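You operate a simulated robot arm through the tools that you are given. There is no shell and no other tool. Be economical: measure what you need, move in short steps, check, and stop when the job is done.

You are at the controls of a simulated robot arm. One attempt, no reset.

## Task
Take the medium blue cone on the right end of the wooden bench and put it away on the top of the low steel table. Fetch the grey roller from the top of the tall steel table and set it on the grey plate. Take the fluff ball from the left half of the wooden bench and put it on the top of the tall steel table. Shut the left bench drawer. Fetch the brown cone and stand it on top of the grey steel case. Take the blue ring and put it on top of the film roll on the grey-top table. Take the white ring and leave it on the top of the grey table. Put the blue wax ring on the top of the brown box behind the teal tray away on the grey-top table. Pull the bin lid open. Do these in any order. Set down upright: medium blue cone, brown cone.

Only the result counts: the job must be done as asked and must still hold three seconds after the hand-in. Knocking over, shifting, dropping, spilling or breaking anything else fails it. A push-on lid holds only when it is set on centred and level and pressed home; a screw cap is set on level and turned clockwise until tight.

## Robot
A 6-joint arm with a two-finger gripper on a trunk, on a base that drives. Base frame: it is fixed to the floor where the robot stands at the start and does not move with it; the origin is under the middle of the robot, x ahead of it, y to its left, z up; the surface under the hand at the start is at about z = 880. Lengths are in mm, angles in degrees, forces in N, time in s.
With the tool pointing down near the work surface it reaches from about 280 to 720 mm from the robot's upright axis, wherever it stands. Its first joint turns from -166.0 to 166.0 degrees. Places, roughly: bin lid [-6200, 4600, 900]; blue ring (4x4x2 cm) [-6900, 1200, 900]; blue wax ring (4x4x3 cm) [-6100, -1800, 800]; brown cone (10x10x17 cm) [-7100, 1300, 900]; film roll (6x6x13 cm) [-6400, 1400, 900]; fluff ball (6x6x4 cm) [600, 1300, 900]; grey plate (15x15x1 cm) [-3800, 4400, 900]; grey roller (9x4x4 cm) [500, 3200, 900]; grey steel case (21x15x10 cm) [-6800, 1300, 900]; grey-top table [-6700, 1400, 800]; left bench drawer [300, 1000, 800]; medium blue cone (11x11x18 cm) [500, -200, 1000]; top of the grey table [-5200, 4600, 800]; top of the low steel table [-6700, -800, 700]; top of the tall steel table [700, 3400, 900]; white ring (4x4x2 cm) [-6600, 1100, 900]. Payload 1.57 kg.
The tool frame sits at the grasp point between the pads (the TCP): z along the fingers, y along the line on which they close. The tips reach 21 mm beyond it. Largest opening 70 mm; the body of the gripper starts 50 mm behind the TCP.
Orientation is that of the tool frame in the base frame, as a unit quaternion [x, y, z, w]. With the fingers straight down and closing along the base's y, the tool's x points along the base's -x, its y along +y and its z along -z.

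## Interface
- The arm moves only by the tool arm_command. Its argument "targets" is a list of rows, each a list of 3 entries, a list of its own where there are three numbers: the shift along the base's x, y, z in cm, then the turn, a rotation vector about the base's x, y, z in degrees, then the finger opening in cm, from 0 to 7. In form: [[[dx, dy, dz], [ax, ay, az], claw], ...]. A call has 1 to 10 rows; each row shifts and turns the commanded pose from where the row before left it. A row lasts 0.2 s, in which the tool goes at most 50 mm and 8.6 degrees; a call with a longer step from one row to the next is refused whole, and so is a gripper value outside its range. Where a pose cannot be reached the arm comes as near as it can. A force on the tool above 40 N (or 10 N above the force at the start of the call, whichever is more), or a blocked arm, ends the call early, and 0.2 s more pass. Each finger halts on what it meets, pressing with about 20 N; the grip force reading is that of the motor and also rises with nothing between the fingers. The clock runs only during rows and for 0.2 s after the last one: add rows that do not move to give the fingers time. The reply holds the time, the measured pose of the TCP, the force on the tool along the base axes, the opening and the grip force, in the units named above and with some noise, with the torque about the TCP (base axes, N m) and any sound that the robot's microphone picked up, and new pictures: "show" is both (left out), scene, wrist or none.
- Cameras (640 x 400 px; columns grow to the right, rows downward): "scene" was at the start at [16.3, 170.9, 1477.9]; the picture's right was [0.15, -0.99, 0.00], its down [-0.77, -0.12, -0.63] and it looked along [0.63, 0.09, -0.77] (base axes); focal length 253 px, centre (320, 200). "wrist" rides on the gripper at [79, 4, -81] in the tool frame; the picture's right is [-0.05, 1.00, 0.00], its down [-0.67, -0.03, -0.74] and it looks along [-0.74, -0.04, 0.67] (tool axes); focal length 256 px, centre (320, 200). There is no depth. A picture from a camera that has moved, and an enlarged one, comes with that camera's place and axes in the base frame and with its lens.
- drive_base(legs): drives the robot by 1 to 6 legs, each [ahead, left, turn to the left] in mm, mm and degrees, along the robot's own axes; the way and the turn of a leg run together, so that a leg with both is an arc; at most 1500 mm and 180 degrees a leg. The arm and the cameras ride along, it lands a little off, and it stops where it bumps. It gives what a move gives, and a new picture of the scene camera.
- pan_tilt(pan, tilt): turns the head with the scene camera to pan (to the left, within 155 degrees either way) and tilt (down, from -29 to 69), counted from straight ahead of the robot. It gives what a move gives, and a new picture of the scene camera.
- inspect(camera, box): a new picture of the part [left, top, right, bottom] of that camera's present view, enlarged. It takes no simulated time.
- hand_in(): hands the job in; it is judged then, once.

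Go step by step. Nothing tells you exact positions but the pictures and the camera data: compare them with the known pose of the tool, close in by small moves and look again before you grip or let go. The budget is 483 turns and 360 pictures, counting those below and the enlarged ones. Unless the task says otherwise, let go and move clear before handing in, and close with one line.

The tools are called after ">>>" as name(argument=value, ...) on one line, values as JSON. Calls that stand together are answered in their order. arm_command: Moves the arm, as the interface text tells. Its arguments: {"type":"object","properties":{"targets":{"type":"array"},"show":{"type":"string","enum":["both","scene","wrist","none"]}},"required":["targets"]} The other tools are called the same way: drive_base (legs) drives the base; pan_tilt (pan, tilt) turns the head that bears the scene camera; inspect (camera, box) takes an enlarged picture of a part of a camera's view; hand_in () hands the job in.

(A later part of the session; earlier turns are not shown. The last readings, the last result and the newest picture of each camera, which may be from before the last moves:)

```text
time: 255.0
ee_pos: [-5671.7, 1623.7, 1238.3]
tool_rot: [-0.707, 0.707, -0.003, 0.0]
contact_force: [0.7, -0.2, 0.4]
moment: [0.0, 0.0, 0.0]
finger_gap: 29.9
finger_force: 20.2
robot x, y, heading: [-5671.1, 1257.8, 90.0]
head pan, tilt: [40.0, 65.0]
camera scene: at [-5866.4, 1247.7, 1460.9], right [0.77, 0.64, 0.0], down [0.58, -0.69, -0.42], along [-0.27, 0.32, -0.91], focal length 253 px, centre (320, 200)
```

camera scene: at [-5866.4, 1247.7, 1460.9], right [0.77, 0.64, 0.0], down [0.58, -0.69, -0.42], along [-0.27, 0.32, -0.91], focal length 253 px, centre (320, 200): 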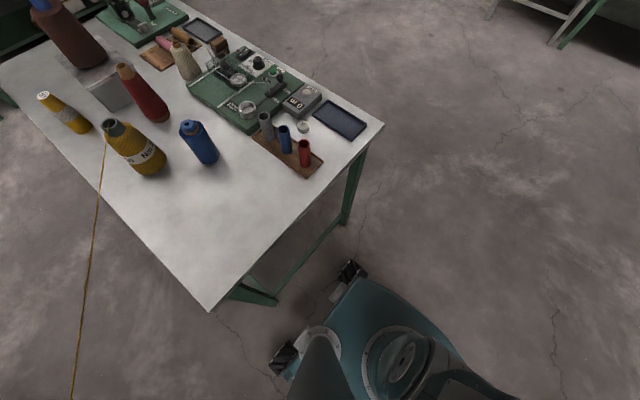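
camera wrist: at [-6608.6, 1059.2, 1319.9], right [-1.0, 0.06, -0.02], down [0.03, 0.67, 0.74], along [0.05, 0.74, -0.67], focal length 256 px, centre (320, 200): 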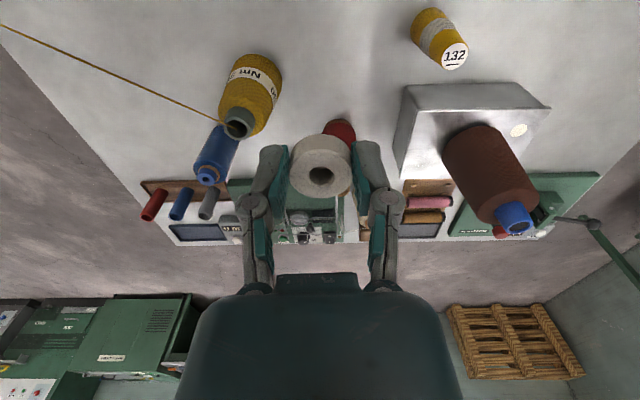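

Out. Now driving to the grey table.

>>> drive_base(legs=[[1400, 0, 0], [800, 0, 0], [0, -430, 0]])

>>> pan_tilt(pan=5, tilt=35)

>>> inspect(camera="scene", box=[150, 80, 450, 280])

```text
time: 268.1
ee_pos: [-5207.3, 3823.9, 1238.7]
tool_rot: [-0.702, 0.712, -0.004, 0.001]
contact_force: [-0.5, 0.3, 0.0]
moment: [-0.03, -0.04, -0.04]
finger_gap: 29.5
finger_force: 19.5
robot x, y, heading: [-5212.8, 3457.2, 89.4]
head pan, tilt: [40.0, 65.0]
camera scene: at [-5410.4, 3450.2, 1460.0], right [0.78, 0.63, 0.0], down [0.57, -0.7, -0.42], along [-0.26, 0.33, -0.91], focal length 253 px, centre (320, 200)
```

scene: 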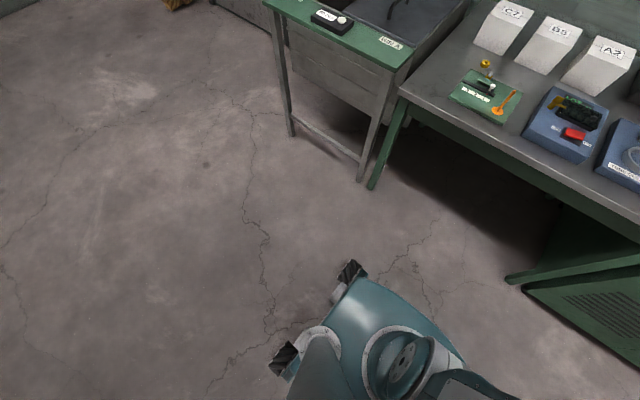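

```text
time: 269.1
ee_pos: [-5200.1, 3824.4, 1238.4]
tool_rot: [-0.701, 0.713, -0.002, -0.001]
contact_force: [-0.4, 0.6, 0.2]
moment: [0.02, 0.0, 0.01]
finger_gap: 29.8
finger_force: 19.8
robot x, y, heading: [-5211.6, 3459.1, 89.1]
head pan, tilt: [5.0, 35.0]
camera scene: at [-5370.4, 3490.9, 1500.8], right [1.0, 0.07, 0.0], down [0.04, -0.57, -0.82], along [-0.06, 0.82, -0.57], focal length 253 px, centre (320, 200)
```

scene: 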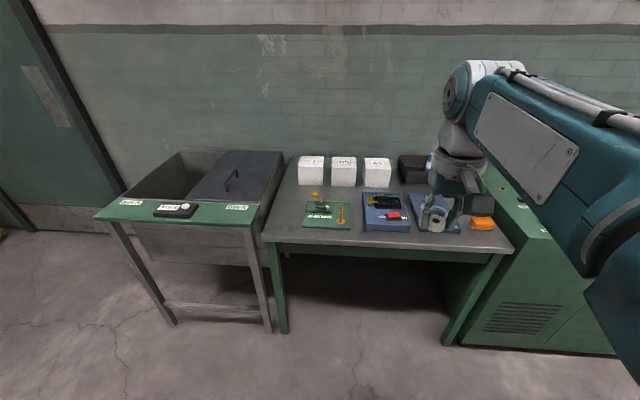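

```text
2.00 times, centred on (300, 180) of scene
camera zoom: at [-5370.4, 3490.9, 1500.8], right [1.0, 0.07, 0.0], down [0.04, -0.57, -0.82], along [-0.06, 0.82, -0.57], focal length 506 px, centre (360, 240)
```

zoom: 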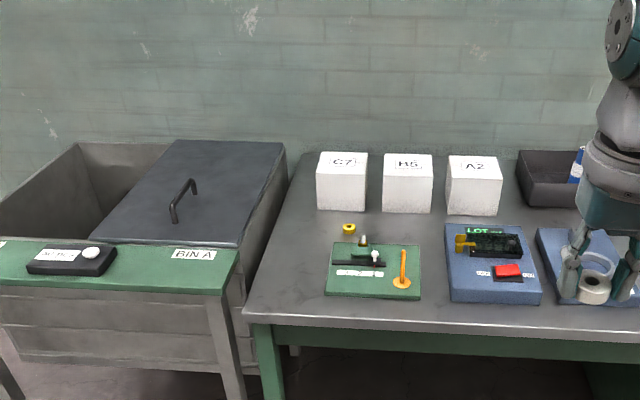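

Free spot at the table's left front, around (-5535, 4314). Driving closer.

>>> drive_base(legs=[[0, 290, 0.8], [340, 0, 0]])

>>> arm_command(targets=[[[-1, 4.5, 0], [0, 0, 0], 2], [[-1, 4.5, -1], [0, 0, 0], 2], [[-1, 3, -3], [0, 0, 0], 2], [[0, 0, -5], [0, 0, 0], 2], [[0, 0, -5], [0, 0, 0], 2], [[0, 0, 0], [0, 0, 0], 2]])

```text
time: 273.0
ee_pos: [-5494.0, 4166.1, 1238.7]
tool_rot: [-0.704, 0.71, -0.002, 0.0]
contact_force: [0.0, 0.2, 0.3]
moment: [0.0, 0.0, 0.04]
finger_gap: 29.7
finger_force: 20.2
robot x, y, heading: [-5498.2, 3800.6, 89.6]
head pan, tilt: [5.0, 35.0]
camera scene: at [-5662.0, 3832.3, 1500.5], right [1.0, 0.08, 0.0], down [0.05, -0.57, -0.82], along [-0.06, 0.82, -0.57], focal length 253 px, centre (320, 200)
```

scene: 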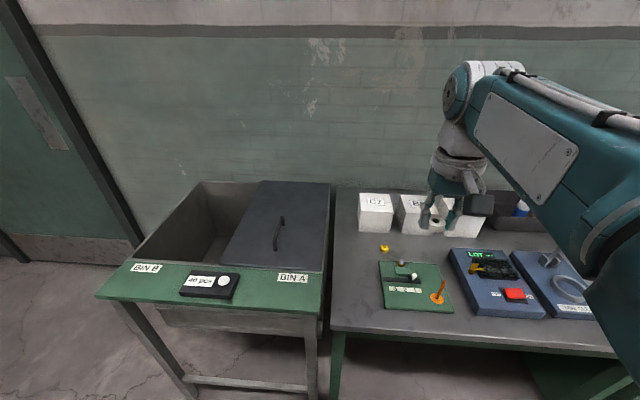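

```text
time: 274.4
ee_pos: [-5522.7, 4289.2, 1097.5]
tool_rot: [-0.705, 0.71, -0.001, -0.001]
contact_force: [0.1, -0.6, 0.3]
moment: [0.02, -0.02, 0.01]
finger_gap: 29.5
finger_force: 19.8
robot x, y, heading: [-5501.2, 3796.9, 89.7]
head pan, tilt: [5.0, 35.0]
camera scene: at [-5660.4, 3833.0, 1500.7], right [1.0, 0.08, 0.0], down [0.05, -0.57, -0.82], along [-0.06, 0.82, -0.57], focal length 253 px, centre (320, 200)
camera wrist: at [-5529.3, 4209.0, 1179.8], right [-1.0, 0.06, 0.0], down [0.04, 0.67, 0.74], along [0.05, 0.74, -0.67], focal length 256 px, centre (320, 200)
```

scene: 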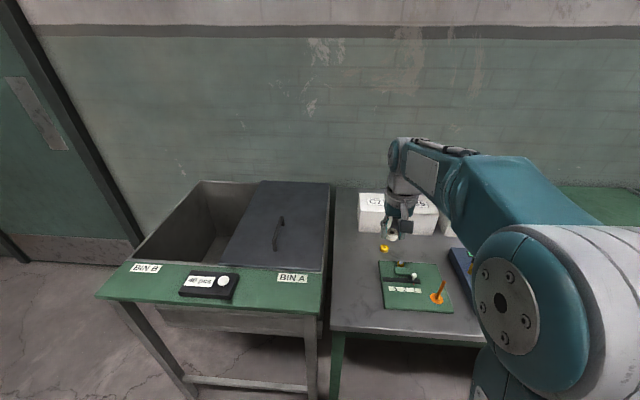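
wrist: 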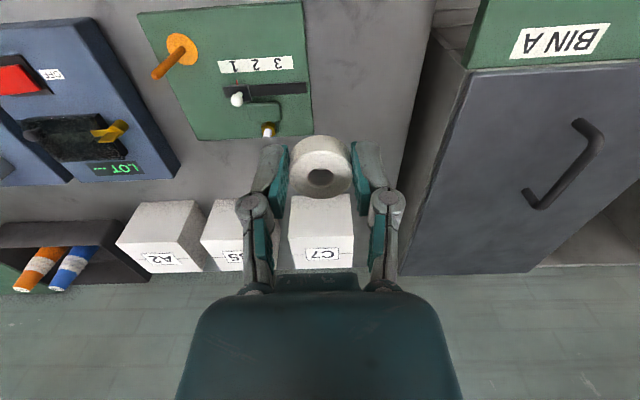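

>>> arm_command(targets=[[[-3, 1.5, -2], [0, 0, 0], 2], [[-2.3, 1.5, -3], [0, 0, 0], 2], [[0, 0, -4.5], [0, 0, 0], 2], [[0, 0, -4.5], [0, 0, 0], 2], [[0, 0, -4], [0, 0, 0], 2], [[0, 0, 0], [0, 0, 0], 2]])

```text
time: 275.8
ee_pos: [-5576.0, 4317.2, 917.1]
tool_rot: [-0.704, 0.71, -0.002, 0.0]
contact_force: [-0.6, 0.8, -0.3]
moment: [0.0, -0.01, -0.02]
finger_gap: 29.6
finger_force: 19.6
robot x, y, heading: [-5496.5, 3798.9, 89.5]
head pan, tilt: [5.0, 35.0]
camera scene: at [-5660.8, 3833.4, 1500.6], right [1.0, 0.08, 0.0], down [0.05, -0.57, -0.82], along [-0.06, 0.82, -0.57], focal length 253 px, centre (320, 200)
camera wrist: at [-5582.3, 4236.7, 998.9], right [-1.0, 0.06, 0.0], down [0.04, 0.67, 0.74], along [0.05, 0.74, -0.67], focal length 256 px, centre (320, 200)
```

scene: 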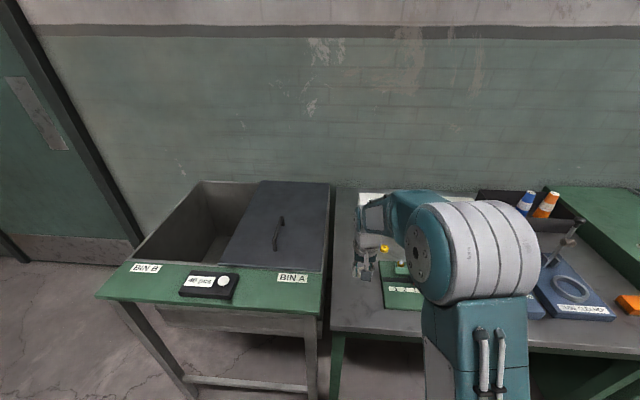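
wrist: 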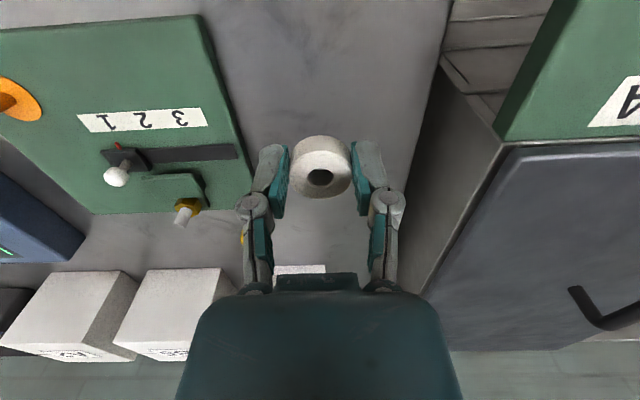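

>>> arm_command(targets=[[[0, 0, -1], [0, 0, 0], 2], [[0, 0, -0.8], [0, 0, 0], 2], [[0, 0, 0], [0, 0, 0], 2]], show="none")

>>> arm_command(targets=[[[0, 0, -0.5], [0, 0, 0], 2], [[0, 0, 0], [0, 0, 0], 2]], show="none")

>>> arm_command(targets=[[[0, 0, -0.5], [0, 0, 0], 2], [[0, 0, 0], [0, 0, 0], 2]], show="wrist")

```text
time: 276.6
ee_pos: [-5575.2, 4315.4, 899.8]
tool_rot: [-0.704, 0.71, -0.003, 0.0]
contact_force: [-0.3, -0.1, -0.3]
moment: [0.02, 0.0, 0.0]
finger_gap: 29.5
finger_force: 19.9
robot x, y, heading: [-5500.7, 3801.9, 89.8]
head pan, tilt: [5.0, 35.0]
```

```text
time: 277.2
ee_pos: [-5575.6, 4315.1, 896.3]
tool_rot: [-0.704, 0.71, -0.002, 0.0]
contact_force: [-0.3, 0.6, 0.6]
moment: [0.02, 0.01, -0.01]
finger_gap: 29.5
finger_force: 20.0
robot x, y, heading: [-5495.9, 3800.8, 89.4]
head pan, tilt: [5.0, 35.0]
```

```text
time: 277.8
ee_pos: [-5575.3, 4316.1, 888.5]
tool_rot: [-0.704, 0.71, -0.002, -0.001]
contact_force: [0.3, 0.0, -0.4]
moment: [0.0, 0.0, -0.02]
finger_gap: 29.5
finger_force: 20.4
robot x, y, heading: [-5499.1, 3799.2, 89.5]
head pan, tilt: [5.0, 35.0]
camera wrist: at [-5581.1, 4236.0, 972.1], right [-1.0, 0.06, 0.0], down [0.04, 0.67, 0.74], along [0.05, 0.74, -0.67], focal length 256 px, centre (320, 200)
```

wrist: 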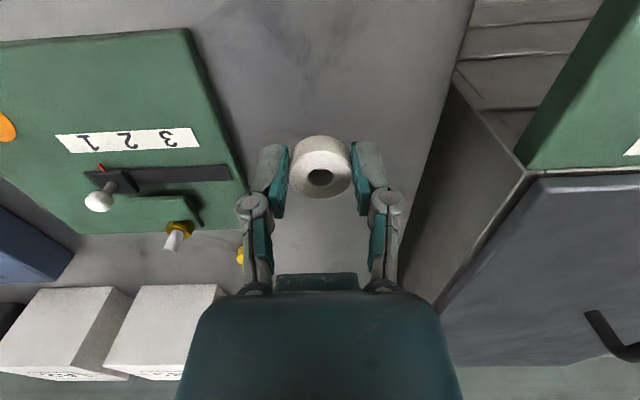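

>>> arm_command(targets=[[[-0.5, 0, -0.5], [0, 0, 0], 2], [[0, 0, 0], [0, 0, 0], 2]], show="none")

>>> arm_command(targets=[[[0, 0, -0.4], [0, 0, 0], 2], [[0, 0, 0], [0, 0, 0], 2]], show="none")

>>> arm_command(targets=[[[0, 0, -0.4], [0, 0, 0], 2], [[0, 0, 0], [0, 0, 0], 2]], show="none")

```text
time: 278.4
ee_pos: [-5580.4, 4314.9, 884.7]
tool_rot: [-0.703, 0.711, -0.002, -0.001]
contact_force: [-0.6, -0.4, -0.6]
moment: [-0.01, 0.01, 0.01]
finger_gap: 29.5
finger_force: 19.7
robot x, y, heading: [-5496.5, 3800.2, 89.6]
head pan, tilt: [5.0, 35.0]
```

```text
time: 279.0
ee_pos: [-5580.9, 4316.0, 881.6]
tool_rot: [-0.704, 0.71, -0.002, -0.001]
contact_force: [0.0, 0.0, -0.1]
moment: [0.0, 0.01, 0.02]
finger_gap: 29.5
finger_force: 19.8
robot x, y, heading: [-5497.3, 3800.7, 89.8]
head pan, tilt: [5.0, 35.0]
```

```text
time: 279.6
ee_pos: [-5580.0, 4315.6, 876.5]
tool_rot: [-0.704, 0.71, -0.002, 0.0]
contact_force: [0.3, 0.1, 0.0]
moment: [-0.01, -0.01, 0.01]
finger_gap: 29.4
finger_force: 19.3
robot x, y, heading: [-5498.5, 3799.3, 89.4]
head pan, tilt: [5.0, 35.0]
```

>>> arm_command(targets=[[[0, 0, -0.4], [0, 0, 0], 2], [[0, 0, 0], [0, 0, 0], 2]], show="none")

>>> arm_command(targets=[[[0, 0, -0.4], [0, 0, 0], 2], [[0, 0, 0], [0, 0, 0], 2]], show="none")

>>> arm_command(targets=[[[0, 0, -0.3], [0, 0, 0], 2], [[0, 0, 0], [0, 0, 0], 2]], show="wrist")

```text
time: 280.2
ee_pos: [-5581.3, 4315.6, 872.7]
tool_rot: [-0.704, 0.71, -0.002, 0.0]
contact_force: [0.3, 0.0, 0.3]
moment: [0.0, 0.0, 0.01]
finger_gap: 29.5
finger_force: 20.0
robot x, y, heading: [-5499.7, 3799.4, 89.7]
head pan, tilt: [5.0, 35.0]
```

```text
time: 280.8
ee_pos: [-5580.8, 4315.2, 869.5]
tool_rot: [-0.704, 0.71, -0.002, -0.001]
contact_force: [-0.1, -0.8, 0.0]
moment: [0.04, -0.03, 0.01]
finger_gap: 29.4
finger_force: 20.2
robot x, y, heading: [-5494.8, 3796.7, 89.4]
head pan, tilt: [5.0, 35.0]
```

```text
time: 281.4
ee_pos: [-5580.3, 4315.1, 866.2]
tool_rot: [-0.703, 0.711, -0.002, -0.001]
contact_force: [-0.1, -0.1, 0.2]
moment: [-0.01, 0.01, 0.01]
finger_gap: 29.7
finger_force: 20.5
robot x, y, heading: [-5499.9, 3799.7, 89.9]
head pan, tilt: [5.0, 35.0]
camera wrist: at [-5586.3, 4235.7, 947.8], right [-1.0, 0.06, 0.0], down [0.04, 0.67, 0.74], along [0.05, 0.74, -0.67], focal length 256 px, centre (320, 200)
```

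wrist: 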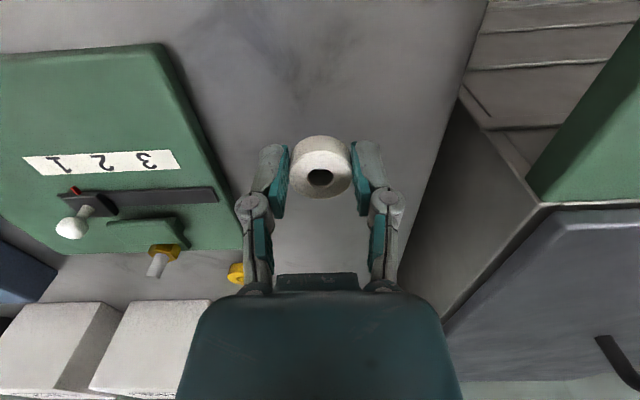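

>>> arm_command(targets=[[[0, 0, -0.7], [0, 0, 0], 2], [[0, 0, 0], [0, 0, 0], 2]], show="none")

>>> arm_command(targets=[[[0, 0, -0.5], [0, 0, 0], 2], [[0, 0, 0], [0, 0, 0], 2]], show="none")

>>> arm_command(targets=[[[0, 0, -0.5], [0, 0, 0], 2], [[0, 0, 0], [0, 0, 0], 2]], show="wrist")

```text
time: 282.0
ee_pos: [-5581.1, 4316.0, 859.6]
tool_rot: [-0.704, 0.71, -0.002, -0.001]
contact_force: [0.1, -0.8, -0.2]
moment: [0.03, -0.02, -0.05]
finger_gap: 29.5
finger_force: 19.8
robot x, y, heading: [-5497.2, 3799.5, 89.7]
head pan, tilt: [5.0, 35.0]
```

```text
time: 282.6
ee_pos: [-5581.3, 4315.3, 854.5]
tool_rot: [-0.704, 0.71, -0.002, 0.0]
contact_force: [-0.3, 0.2, 0.1]
moment: [0.0, 0.01, 0.01]
finger_gap: 29.7
finger_force: 19.8
robot x, y, heading: [-5499.9, 3797.2, 89.6]
head pan, tilt: [5.0, 35.0]
```

```text
time: 283.2
ee_pos: [-5581.2, 4315.5, 849.2]
tool_rot: [-0.704, 0.71, -0.001, 0.0]
contact_force: [1.2, 0.0, -0.2]
moment: [0.04, 0.01, 0.01]
finger_gap: 29.6
finger_force: 20.3
robot x, y, heading: [-5498.5, 3799.0, 89.5]
head pan, tilt: [5.0, 35.0]
camera wrist: at [-5586.7, 4236.2, 930.7], right [-1.0, 0.06, 0.0], down [0.04, 0.67, 0.74], along [0.05, 0.74, -0.67], focal length 256 px, centre (320, 200)
```

wrist: 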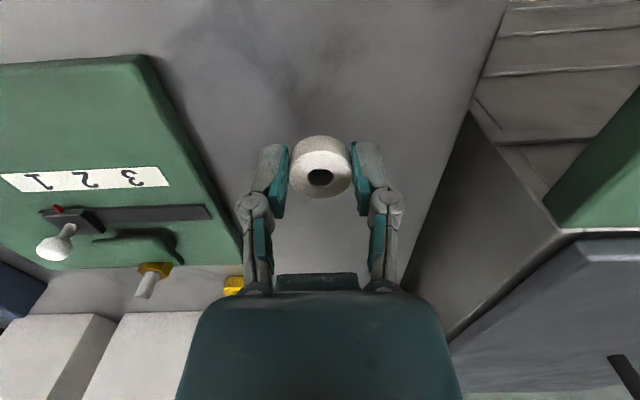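

>>> arm_command(targets=[[[0, 0, -0.5], [0, 0, 0], 2], [[0, 0, 0], [0, 0, 0], 2]], show="none")

>>> arm_command(targets=[[[0, 0, -0.5], [0, 0, 0], 2], [[0, 0, 0], [0, 0, 0], 2]], show="none")

>>> arm_command(targets=[[[0, 0, -0.5], [0, 0, 0], 2], [[0, 0, 0], [0, 0, 0], 2]], show="wrist")

```text
time: 283.8
ee_pos: [-5580.1, 4315.2, 845.4]
tool_rot: [-0.704, 0.71, -0.002, 0.0]
contact_force: [-0.1, 0.0, 0.2]
moment: [-0.01, 0.0, 0.01]
finger_gap: 29.7
finger_force: 19.8
robot x, y, heading: [-5497.8, 3799.8, 89.5]
head pan, tilt: [5.0, 35.0]
```

```text
time: 284.4
ee_pos: [-5580.7, 4315.4, 839.7]
tool_rot: [-0.704, 0.71, -0.001, 0.0]
contact_force: [-0.3, 0.7, -0.2]
moment: [-0.02, -0.01, 0.0]
finger_gap: 29.6
finger_force: 20.4
robot x, y, heading: [-5499.7, 3802.4, 89.4]
head pan, tilt: [5.0, 35.0]
```

```text
time: 285.0
ee_pos: [-5580.1, 4316.1, 834.9]
tool_rot: [-0.704, 0.71, -0.002, 0.0]
contact_force: [-0.2, 0.1, -0.4]
moment: [-0.02, -0.01, -0.02]
finger_gap: 29.3
finger_force: 20.4
robot x, y, heading: [-5498.4, 3801.5, 89.7]
head pan, tilt: [5.0, 35.0]
camera wrist: at [-5586.2, 4236.4, 916.1], right [-1.0, 0.06, 0.0], down [0.04, 0.67, 0.74], along [0.05, 0.74, -0.67], focal length 256 px, centre (320, 200)
```

wrist: 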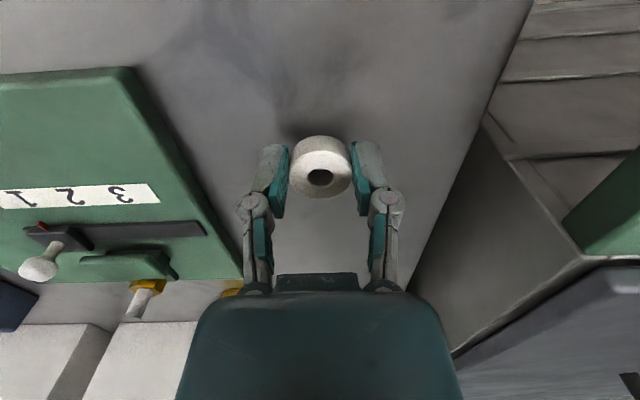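

Shadow is nearing the ring. A few more small steps.

>>> arm_command(targets=[[[0, 0, -0.4], [0, 0, 0], 2], [[0, 0, 0], [0, 0, 0], 2]], show="none")

>>> arm_command(targets=[[[0, 0, -0.4], [0, 0, 0], 2], [[0, 0, 0], [0, 0, 0], 2]], show="none")

>>> arm_command(targets=[[[0, 0, -0.4], [0, 0, 0], 2], [[0, 0, 0], [0, 0, 0], 2]], show="none")

>>> arm_command(targets=[[[0, 0, -0.3], [0, 0, 0], 2], [[0, 0, 0], [0, 0, 0], 2]], show="wrist")

```text
time: 285.6
ee_pos: [-5580.1, 4316.0, 831.6]
tool_rot: [-0.704, 0.71, -0.001, 0.0]
contact_force: [-0.4, 0.7, -0.2]
moment: [-0.01, 0.05, -0.01]
finger_gap: 29.6
finger_force: 19.8
robot x, y, heading: [-5498.9, 3799.1, 89.6]
head pan, tilt: [5.0, 35.0]
```

```text
time: 286.2
ee_pos: [-5579.9, 4315.9, 827.2]
tool_rot: [-0.704, 0.71, -0.003, -0.001]
contact_force: [-0.1, -0.2, -0.1]
moment: [-0.02, -0.01, -0.01]
finger_gap: 29.4
finger_force: 20.0
robot x, y, heading: [-5499.2, 3801.9, 89.7]
head pan, tilt: [5.0, 35.0]
```

```text
time: 286.8
ee_pos: [-5580.3, 4317.1, 821.7]
tool_rot: [-0.704, 0.71, -0.002, 0.0]
contact_force: [-1.5, -3.2, 12.6]
moment: [-0.02, 0.03, 0.01]
finger_gap: 29.8
finger_force: 20.2
robot x, y, heading: [-5497.0, 3798.3, 89.8]
head pan, tilt: [5.0, 35.0]
```

```text
time: 287.4
ee_pos: [-5580.2, 4316.5, 819.8]
tool_rot: [-0.704, 0.71, -0.001, 0.001]
contact_force: [-1.5, 1.6, 18.0]
moment: [0.02, 0.25, -0.04]
finger_gap: 29.6
finger_force: 20.2
robot x, y, heading: [-5498.9, 3802.7, 89.6]
head pan, tilt: [5.0, 35.0]
camera wrist: at [-5586.3, 4236.7, 901.6], right [-1.0, 0.06, 0.0], down [0.04, 0.67, 0.74], along [0.05, 0.74, -0.67], focal length 256 px, centre (320, 200)
```

wrist: 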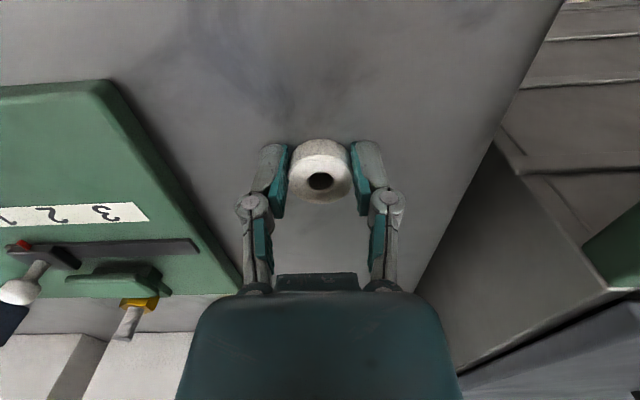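

Contact; table top ≈798. Releasing.

>>> arm_command(targets=[[[0, 0, 0.2], [0, 0, 0], 2], [[0, 0, 0], [0, 0, 0], 3.2], [[0, 0, 0], [0, 0, 0], 4.5], [[0, 0, 0], [0, 0, 0], 4.5], [[0, 0, 3], [0, 0, 0], 4.5], [[0, 0, 4.5], [0, 0, 0], 4.5], [[0, 0, 4.5], [0, 0, 0], 4.5], [[0, 0, 5], [0, 0, 0], 4.5], [[0, 0, 5], [0, 0, 0], 4.5]], show="wrist")

```text
time: 289.4
ee_pos: [-5579.6, 4315.9, 1041.7]
tool_rot: [-0.704, 0.711, -0.003, -0.001]
contact_force: [-0.3, 0.1, 0.2]
moment: [-0.02, 0.01, -0.03]
finger_gap: 45.2
finger_force: 0.1
robot x, y, heading: [-5499.7, 3802.6, 89.7]
head pan, tilt: [5.0, 35.0]
camera wrist: at [-5584.4, 4237.3, 1123.1], right [-1.0, 0.06, 0.0], down [0.04, 0.67, 0.74], along [0.05, 0.74, -0.67], focal length 256 px, centre (320, 200)
```

wrist: 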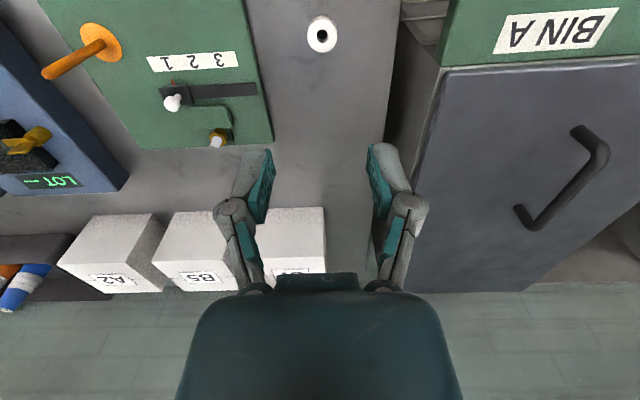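

White ring placed. Next, the blue cone back at the wooden bench. Retracting and driving across the room.

>>> arm_command(targets=[[[1, -4.5, 1], [0, 0, 0], 5], [[1, -4.5, 2], [0, 0, 0], 6], [[1, -4, 2.5], [0, 0, 0], 7], [[1, -2, 4], [0, 0, 0], 7]], show="none")

>>> drive_base(legs=[[-1100, 0, 0], [0, 0, -90], [1250, 0, 0], [1250, 0, 0]])

>>> pan_tilt(pan=-30, tilt=20)

```text
refused: row 2 steps farther than a row can; nothing moved
```

```text
time: 310.6
ee_pos: [-2499.2, 2793.2, 1041.9]
tool_rot: [-0.005, 1.0, -0.001, -0.002]
contact_force: [0.5, 0.1, 0.3]
moment: [0.01, 0.01, -0.01]
finger_gap: 45.2
finger_force: 0.0
robot x, y, heading: [-3017.5, 2704.8, 0.5]
head pan, tilt: [5.0, 35.0]
camera scene: at [-2986.7, 2869.2, 1500.6], right [0.1, -1.0, 0.0], down [-0.57, -0.06, -0.82], along [0.81, 0.08, -0.57], focal length 253 px, centre (320, 200)
```

scene: 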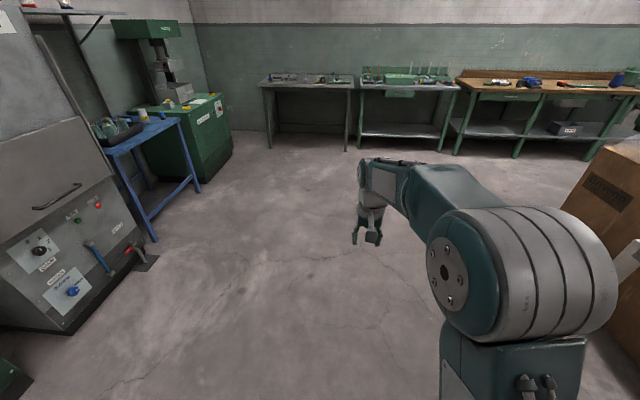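

```text
time: 311.6
ee_pos: [-2498.2, 2793.9, 1042.2]
tool_rot: [-0.005, 1.0, -0.002, -0.001]
contact_force: [0.3, -0.9, -0.1]
moment: [0.0, 0.0, 0.04]
finger_gap: 45.0
finger_force: 0.1
robot x, y, heading: [-3014.1, 2704.8, 0.5]
head pan, tilt: [-30.0, 20.0]
camera scene: at [-2993.1, 2815.0, 1524.5], right [-0.49, -0.87, 0.0], down [-0.3, 0.17, -0.94], along [0.82, -0.46, -0.34], focal length 253 px, centre (320, 200)
```

scene: 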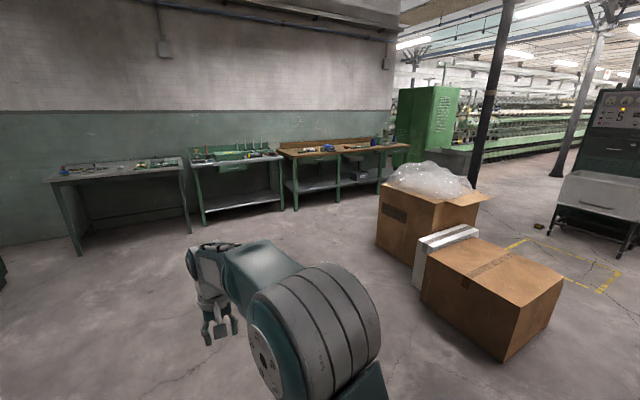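

The path ahead is clear. On to the bench.

>>> drive_base(legs=[[1350, 0, 0], [1350, 0, -0.5], [0, -1400, 0], [0, -1400, 0]])

>>> pan_tilt(pan=0, tilt=40)

```text
time: 337.9
ee_pos: [245.3, 48.6, 1042.8]
tool_rot: [-0.007, 1.0, -0.003, -0.002]
contact_force: [-0.3, 0.1, -0.5]
moment: [0.01, 0.0, 0.0]
finger_gap: 44.9
finger_force: 0.1
robot x, y, heading: [-271.2, -45.0, 0.4]
head pan, tilt: [-30.0, 20.0]
camera scene: at [-248.5, 69.4, 1524.5], right [-0.49, -0.87, 0.0], down [-0.3, 0.17, -0.94], along [0.82, -0.46, -0.34], focal length 253 px, centre (320, 200)
```

scene: 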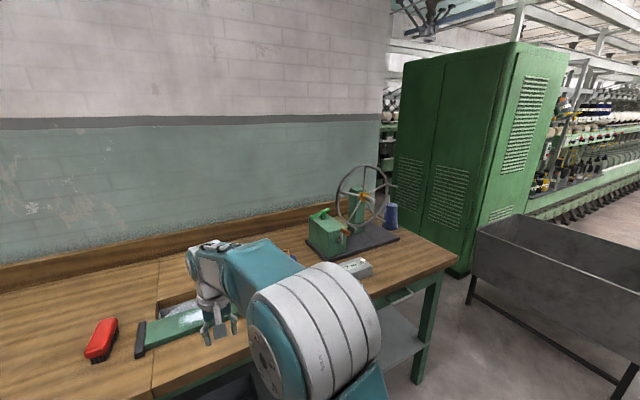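

```text
time: 338.8
ee_pos: [245.7, 48.1, 1041.4]
tool_rot: [-0.006, 1.0, -0.001, -0.002]
contact_force: [0.3, 0.2, -0.2]
moment: [0.02, 0.01, 0.02]
finger_gap: 45.2
finger_force: 0.1
robot x, y, heading: [-270.0, -43.9, 0.6]
head pan, tilt: [0.0, 40.0]
camera scene: at [-244.7, 114.7, 1493.1], right [0.01, -1.0, 0.0], down [-0.64, -0.01, -0.77], along [0.77, 0.01, -0.64], focal length 253 px, centre (320, 200)
```

scene: 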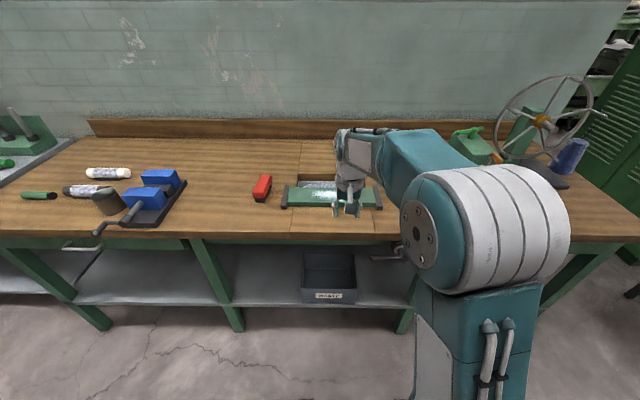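

The cone is hidden behind the arm; let me use the wrist camera.

>>> arm_command(targets=[[[-2, 0, 4], [0, 0, 0], 5], [[-2, 0, 4], [0, 0, 0], 6], [[0, -4, 2], [0, 0, 0], 7], [[0, -4, 0], [0, 0, 0], 7]], show="wrist")

```text
time: 339.8
ee_pos: [204.5, -31.1, 1143.6]
tool_rot: [-0.006, 1.0, -0.001, -0.002]
contact_force: [-0.4, -0.4, 0.6]
moment: [0.0, 0.04, 0.02]
finger_gap: 70.1
finger_force: 0.1
robot x, y, heading: [-265.5, -46.4, 0.8]
head pan, tilt: [0.0, 40.0]
camera wrist: at [124.2, -28.9, 1226.1], right [0.04, 1.0, 0.0], down [0.67, -0.03, 0.74], along [0.74, -0.03, -0.67], focal length 256 px, centre (320, 200)
```

wrist: 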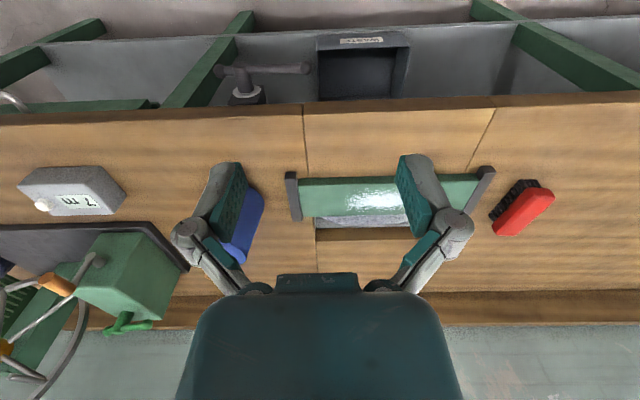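

The blue cone is near (475–500, -190). I'll shift the base right for a clean view.

>>> drive_base(legs=[[0, -380, -0.5]])

>>> inspect(camera="scene", box=[150, 80, 450, 280])

```text
time: 342.2
ee_pos: [208.6, -406.9, 1144.1]
tool_rot: [-0.004, 1.0, -0.002, -0.001]
contact_force: [0.3, 1.3, -0.2]
moment: [-0.02, 0.02, -0.03]
finger_gap: 69.9
finger_force: 0.0
robot x, y, heading: [-266.6, -425.4, 0.7]
head pan, tilt: [0.0, 40.0]
camera scene: at [-240.1, -260.7, 1492.6], right [0.01, -1.0, 0.0], down [-0.64, -0.01, -0.77], along [0.77, 0.01, -0.64], focal length 253 px, centre (320, 200)
```

scene: 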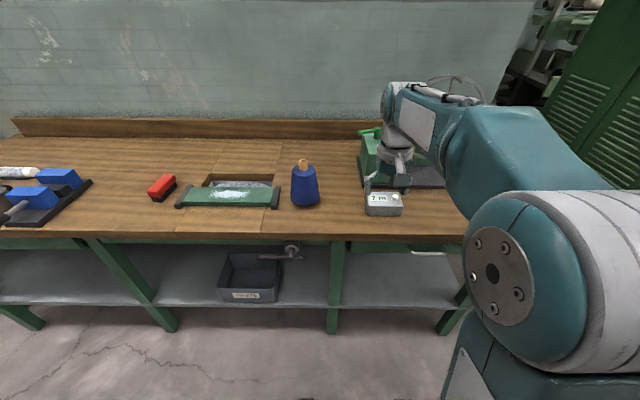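

```text
2.00 times, centred on (300, 180) of scene
camera zoom: at [-240.1, -260.7, 1492.6], right [0.01, -1.0, 0.0], down [-0.64, -0.01, -0.77], along [0.77, 0.01, -0.64], focal length 506 px, centre (360, 240)
```

zoom: 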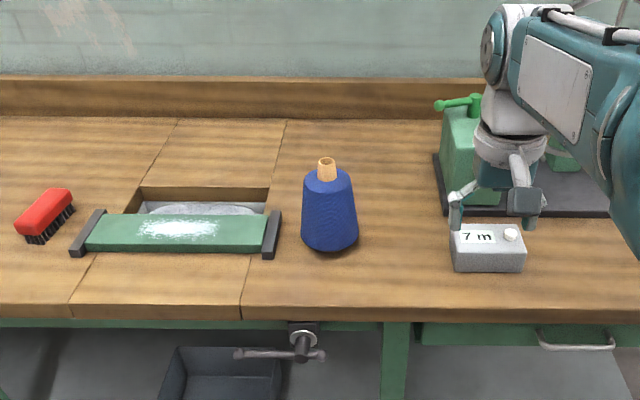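

That's the blue cone with the orange tube tip at about (500, -196). Moving the arm clear, then driving closer.

>>> arm_command(targets=[[[-3, 3.5, 1], [0, 0, 0], 7], [[-3, 3.5, 1], [0, 0, 0], 7], [[-3, 3.5, 1], [0, 0, 0], 7], [[-1, 4.5, 1], [0, 0, 0], 7]], show="none")

>>> drive_base(legs=[[240, 0, -0.7]])

>>> arm_command(targets=[[[4.5, 2, 0], [0, 0, 0], 7], [[4.5, 2, 0], [0, 0, 0], 7], [[4.5, 1, 0], [0, 0, 0], 7], [[0, 0, 0], [0, 0, 0], 7]])

```text
time: 343.2
ee_pos: [109.5, -261.6, 1184.3]
tool_rot: [-0.005, 1.0, 0.0, -0.002]
contact_force: [0.5, 0.1, -0.2]
moment: [0.0, -0.07, 0.01]
finger_gap: 70.0
finger_force: 0.1
robot x, y, heading: [-263.9, -421.7, 0.6]
head pan, tilt: [0.0, 40.0]
```

```text
time: 345.0
ee_pos: [360.5, -265.1, 1185.3]
tool_rot: [0.003, 1.0, -0.002, -0.002]
contact_force: [-0.7, -0.1, 0.1]
moment: [0.03, 0.01, -0.01]
finger_gap: 70.0
finger_force: 0.1
robot x, y, heading: [-18.7, -420.8, -0.1]
head pan, tilt: [0.0, 40.0]
camera scene: at [9.1, -264.6, 1493.1], right [0.0, -1.0, 0.0], down [-0.64, 0.0, -0.77], along [0.77, 0.0, -0.64], focal length 253 px, centre (320, 200)
```

scene: 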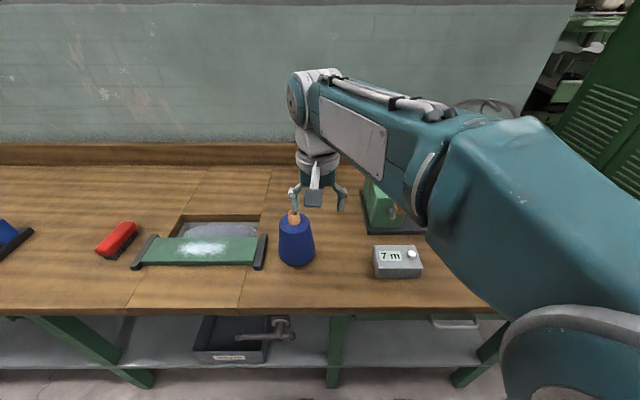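

```text
time: 346.0
ee_pos: [494.7, -218.1, 1186.2]
tool_rot: [0.002, 1.0, -0.001, -0.001]
contact_force: [-0.5, 0.8, -0.3]
moment: [0.03, -0.03, 0.03]
finger_gap: 70.0
finger_force: 0.0
robot x, y, heading: [-13.0, -426.8, 0.1]
head pan, tilt: [0.0, 40.0]
camera scene: at [9.9, -264.5, 1493.0], right [0.0, -1.0, 0.0], down [-0.64, 0.0, -0.77], along [0.77, 0.0, -0.64], focal length 253 px, centre (320, 200)
camera wrist: at [415.8, -213.5, 1267.9], right [0.06, 1.0, 0.0], down [0.67, -0.04, 0.74], along [0.74, -0.04, -0.67], focal length 256 px, centre (320, 200)
```

scene: 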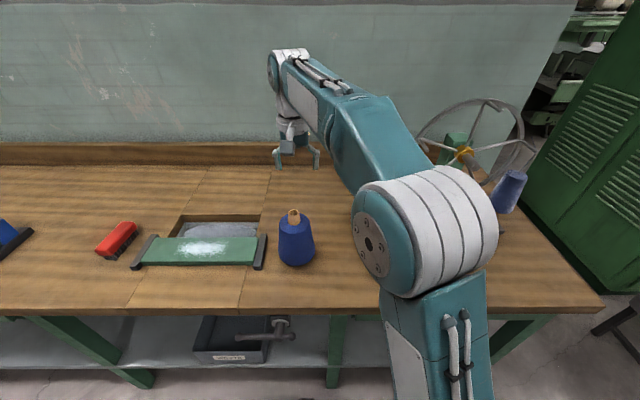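
wrist: 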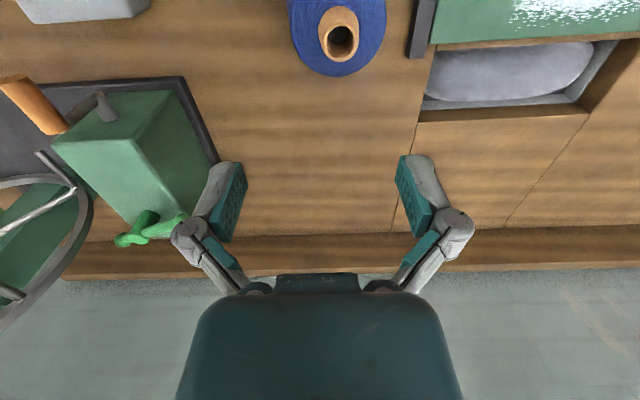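

Cone tip located at about (479, -198, 1053). Moving above it.

>>> arm_command(targets=[[[-1.6, 2, -2], [0, 0, 0], 6], [[0, 0, -4], [0, 0, 0], 5.5], [[0, 0, -2], [0, 0, 0], 5.5], [[0, 0, 0], [0, 0, 0], 5.5]])

>>> inspect(camera="scene", box=[240, 140, 360, 280])

```text
time: 347.0
ee_pos: [481.4, -198.1, 1104.5]
tool_rot: [0.003, 1.0, -0.001, -0.002]
contact_force: [0.0, 0.3, -0.9]
moment: [-0.01, 0.02, 0.0]
finger_gap: 55.1
finger_force: 0.0
robot x, y, heading: [-17.2, -425.7, -0.3]
head pan, tilt: [0.0, 40.0]
camera scene: at [9.8, -264.1, 1493.0], right [0.0, -1.0, 0.0], down [-0.64, 0.0, -0.77], along [0.77, 0.0, -0.64], focal length 253 px, centre (320, 200)
camera wrist: at [401.2, -192.7, 1186.1], right [0.06, 1.0, 0.0], down [0.67, -0.04, 0.74], along [0.74, -0.04, -0.67], focal length 256 px, centre (320, 200)
```

scene: 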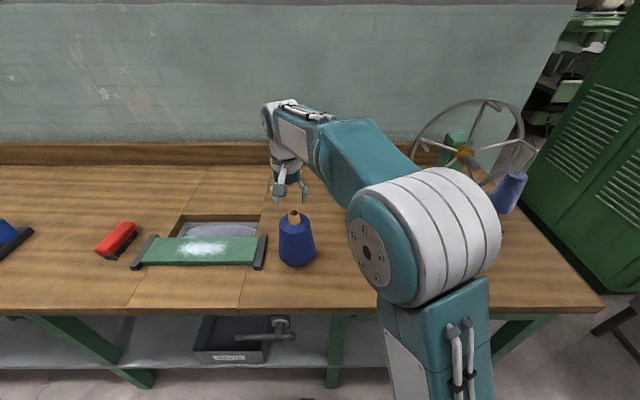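
wrist: 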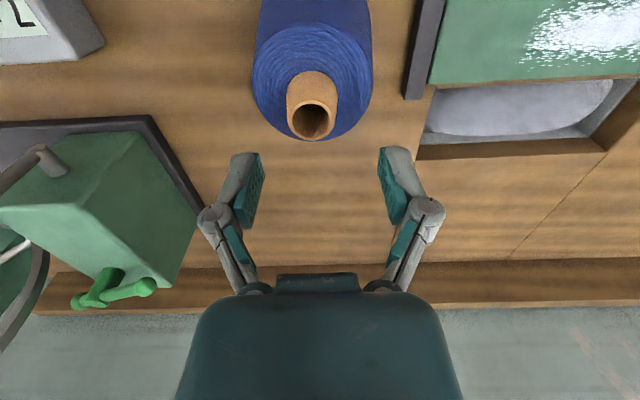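

```text
2.86 times, centred on (300, 210) of scene
camera zoom: at [9.8, -264.1, 1493.0], right [0.0, -1.0, 0.0], down [-0.64, 0.0, -0.77], along [0.77, 0.0, -0.64], focal length 723 px, centre (377, 171)
```

zoom: 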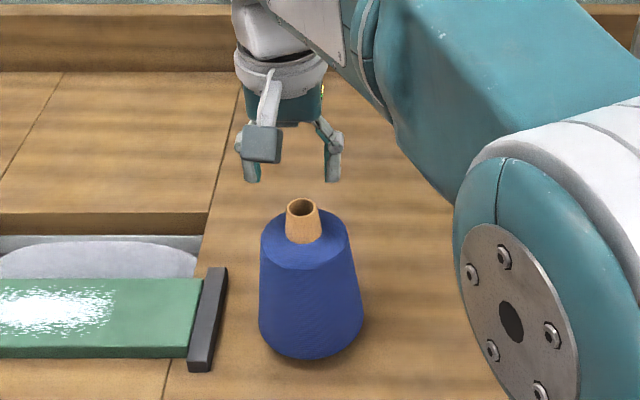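

>>> arm_command(targets=[[[-0.2, -0.3, -3], [0, 0, 0], 5.5], [[0, 0, -2], [0, 0, 0], 5.5], [[0, 0, -1.2], [0, 0, 0], 5.5], [[0, 0, 0], [0, 0, 0], 5.5]], show="wrist")

>>> inspect(camera="scene", box=[240, 140, 360, 280])

```text
time: 348.0
ee_pos: [476.1, -198.7, 1042.6]
tool_rot: [0.002, 1.0, -0.001, -0.002]
contact_force: [0.0, 0.4, -0.2]
moment: [-0.04, 0.0, -0.02]
finger_gap: 55.2
finger_force: 0.0
robot x, y, heading: [-15.6, -420.5, -0.3]
head pan, tilt: [0.0, 40.0]
camera wrist: at [396.7, -194.4, 1124.3], right [0.06, 1.0, 0.0], down [0.67, -0.04, 0.74], along [0.74, -0.04, -0.67], focal length 256 px, centre (320, 200)
```

wrist: 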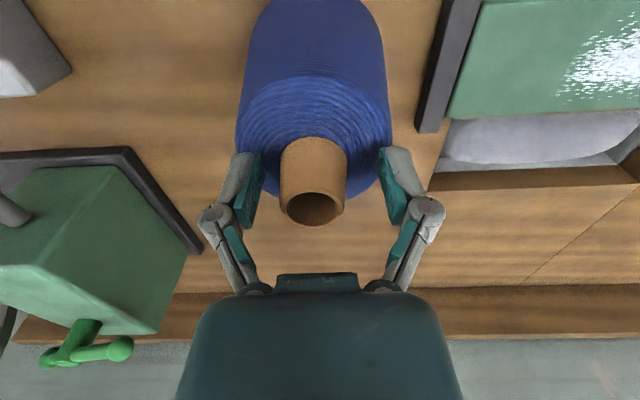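

```text
2.86 times, centred on (300, 210) of scene
camera zoom: at [9.8, -264.2, 1493.0], right [0.0, -1.0, 0.0], down [-0.64, 0.0, -0.77], along [0.77, 0.0, -0.64], focal length 723 px, centre (377, 171)
```

zoom: 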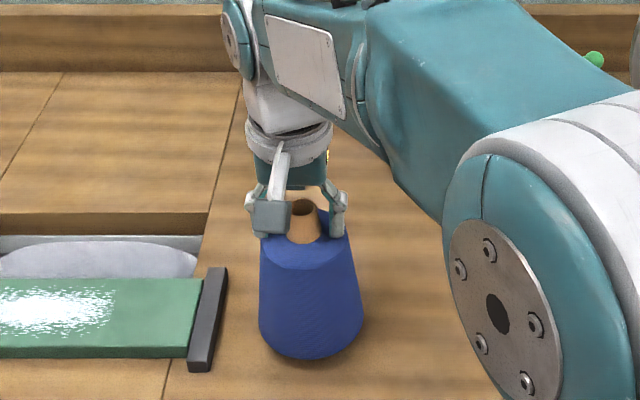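

>>> arm_command(targets=[[[0.4, -0.3, -0.1], [0, 0, 0], 5.5], [[0, 0, 0], [0, 0, 0], 4], [[0, 0, 0], [0, 0, 0], 2.8], [[0, 0, 0], [0, 0, 0], 2], [[0, 0, 0], [0, 0, 0], 2]], show="wrist")

```text
time: 349.2
ee_pos: [480.5, -202.2, 1041.4]
tool_rot: [0.003, 1.0, 0.0, -0.002]
contact_force: [0.3, -1.2, 1.2]
moment: [0.0, 0.11, 0.1]
finger_gap: 33.5
finger_force: 20.2
robot x, y, heading: [-17.3, -418.7, -0.3]
head pan, tilt: [0.0, 40.0]
camera wrist: at [401.2, -197.8, 1123.6], right [0.06, 1.0, 0.0], down [0.67, -0.04, 0.74], along [0.74, -0.04, -0.67], focal length 256 px, centre (320, 200)
```

wrist: 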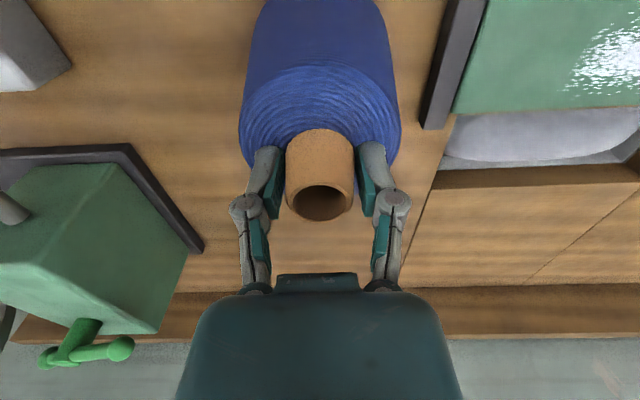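

Gripped at 33.5 mm. Lifting gently.

>>> arm_command(targets=[[[0, 0, 1], [0, 0, 0], 2], [[0, 0, 2], [0, 0, 0], 2], [[0, 0, 4], [0, 0, 0], 2], [[0, 0, 4.5], [0, 0, 0], 2], [[0, 0, 4.5], [0, 0, 0], 2], [[-3, 0, 3], [0, 0, 0], 2], [[-4, 0, 2], [0, 0, 0], 2], [[-4, 0, 0], [0, 0, 0], 2]])

```text
time: 351.0
ee_pos: [368.4, -204.5, 1252.9]
tool_rot: [0.003, 1.0, -0.001, -0.001]
contact_force: [0.3, -0.1, -6.5]
moment: [0.02, -0.02, 0.0]
finger_gap: 33.5
finger_force: 19.8
robot x, y, heading: [-14.5, -421.4, -0.2]
head pan, tilt: [0.0, 40.0]
camera scene: at [9.4, -264.7, 1493.0], right [0.0, -1.0, 0.0], down [-0.64, 0.0, -0.77], along [0.77, 0.0, -0.64], focal length 253 px, centre (320, 200)
camera wrist: at [289.2, -199.7, 1334.8], right [0.06, 1.0, 0.0], down [0.67, -0.04, 0.74], along [0.74, -0.05, -0.67], focal length 256 px, centre (320, 200)
```

scene: 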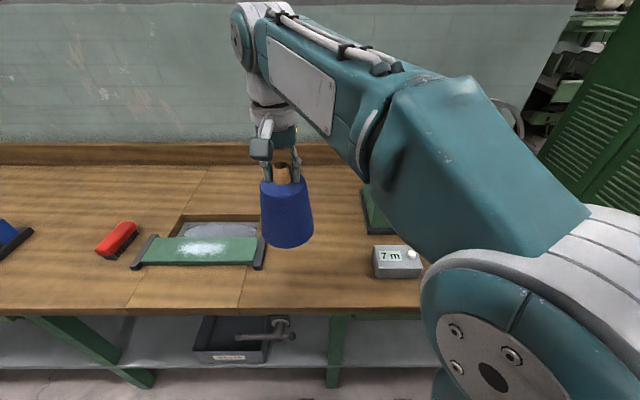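
wrist: 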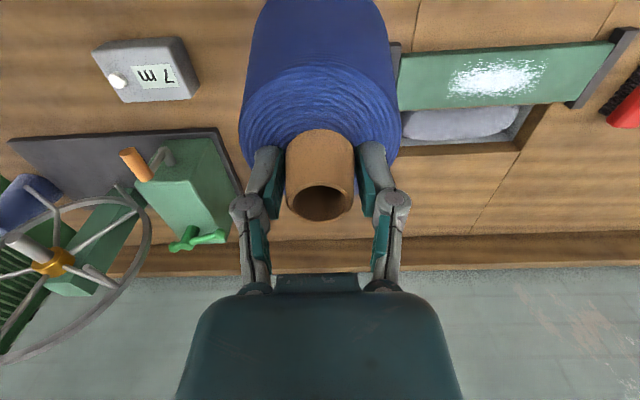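

Cone held upright. I'll back off, turn around and look for a route to the low steel table.

>>> drive_base(legs=[[-450, 0, 0], [0, 0, 90], [0, 0, 90]])

>>> pan_tilt(pan=20, tilt=12)

>>> pan_tilt(pan=-25, tilt=12)

```text
time: 361.5
ee_pos: [-845.6, -655.8, 1252.3]
tool_rot: [1.0, 0.019, 0.002, -0.001]
contact_force: [0.2, 0.2, -5.8]
moment: [0.02, -0.02, 0.02]
finger_gap: 33.5
finger_force: 20.0
robot x, y, heading: [-467.5, -423.9, -177.7]
head pan, tilt: [0.0, 40.0]
camera scene: at [-488.3, -575.5, 1493.0], right [-0.04, 1.0, 0.0], down [0.64, 0.03, -0.77], along [-0.76, -0.03, -0.64], focal length 253 px, centre (320, 200)
```

scene: 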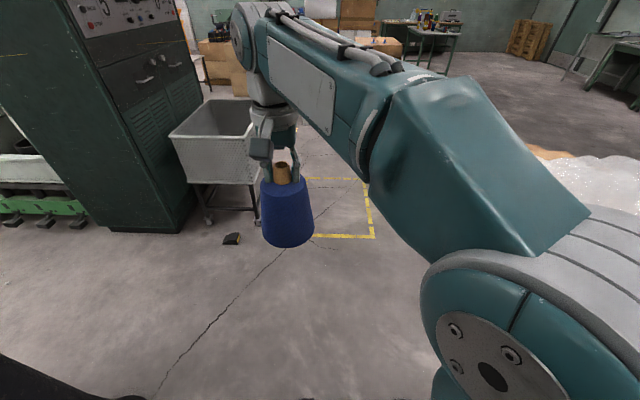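

```text
time: 362.4
ee_pos: [-844.4, -656.5, 1253.1]
tool_rot: [1.0, 0.019, 0.002, -0.001]
contact_force: [1.5, -0.2, -5.6]
moment: [-0.01, 0.0, 0.01]
finger_gap: 33.7
finger_force: 19.3
robot x, y, heading: [-467.2, -420.1, -177.8]
head pan, tilt: [20.0, 12.0]
camera scene: at [-489.7, -607.6, 1537.3], right [-0.38, 0.93, 0.0], down [0.19, 0.08, -0.98], along [-0.91, -0.37, -0.21], focal length 253 px, centre (320, 200)
```

scene: 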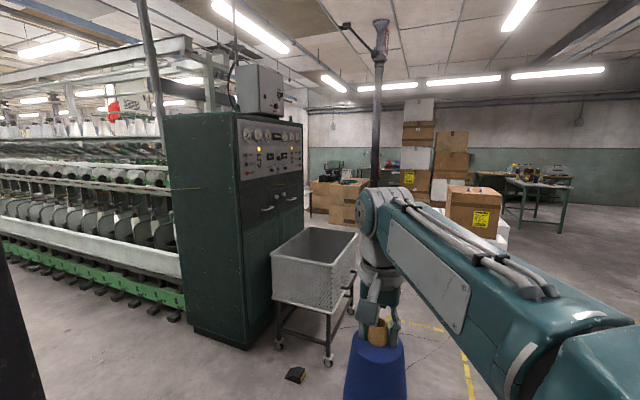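

```text
time: 363.5
ee_pos: [-844.4, -655.9, 1253.8]
tool_rot: [1.0, 0.018, 0.003, -0.001]
contact_force: [0.4, -0.6, -5.0]
moment: [-0.01, -0.01, -0.01]
finger_gap: 33.6
finger_force: 19.9
robot x, y, heading: [-468.5, -426.2, -177.7]
head pan, tilt: [-25.0, 12.0]
camera scene: at [-489.3, -536.3, 1537.5], right [0.39, 0.92, 0.0], down [0.19, -0.08, -0.98], along [-0.9, 0.38, -0.21], focal length 253 px, centre (320, 200)
```

scene: 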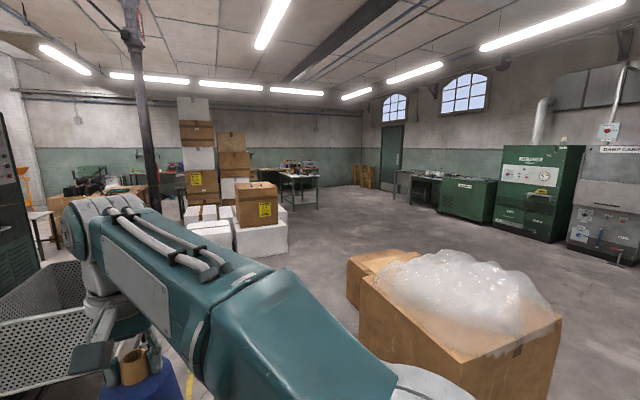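

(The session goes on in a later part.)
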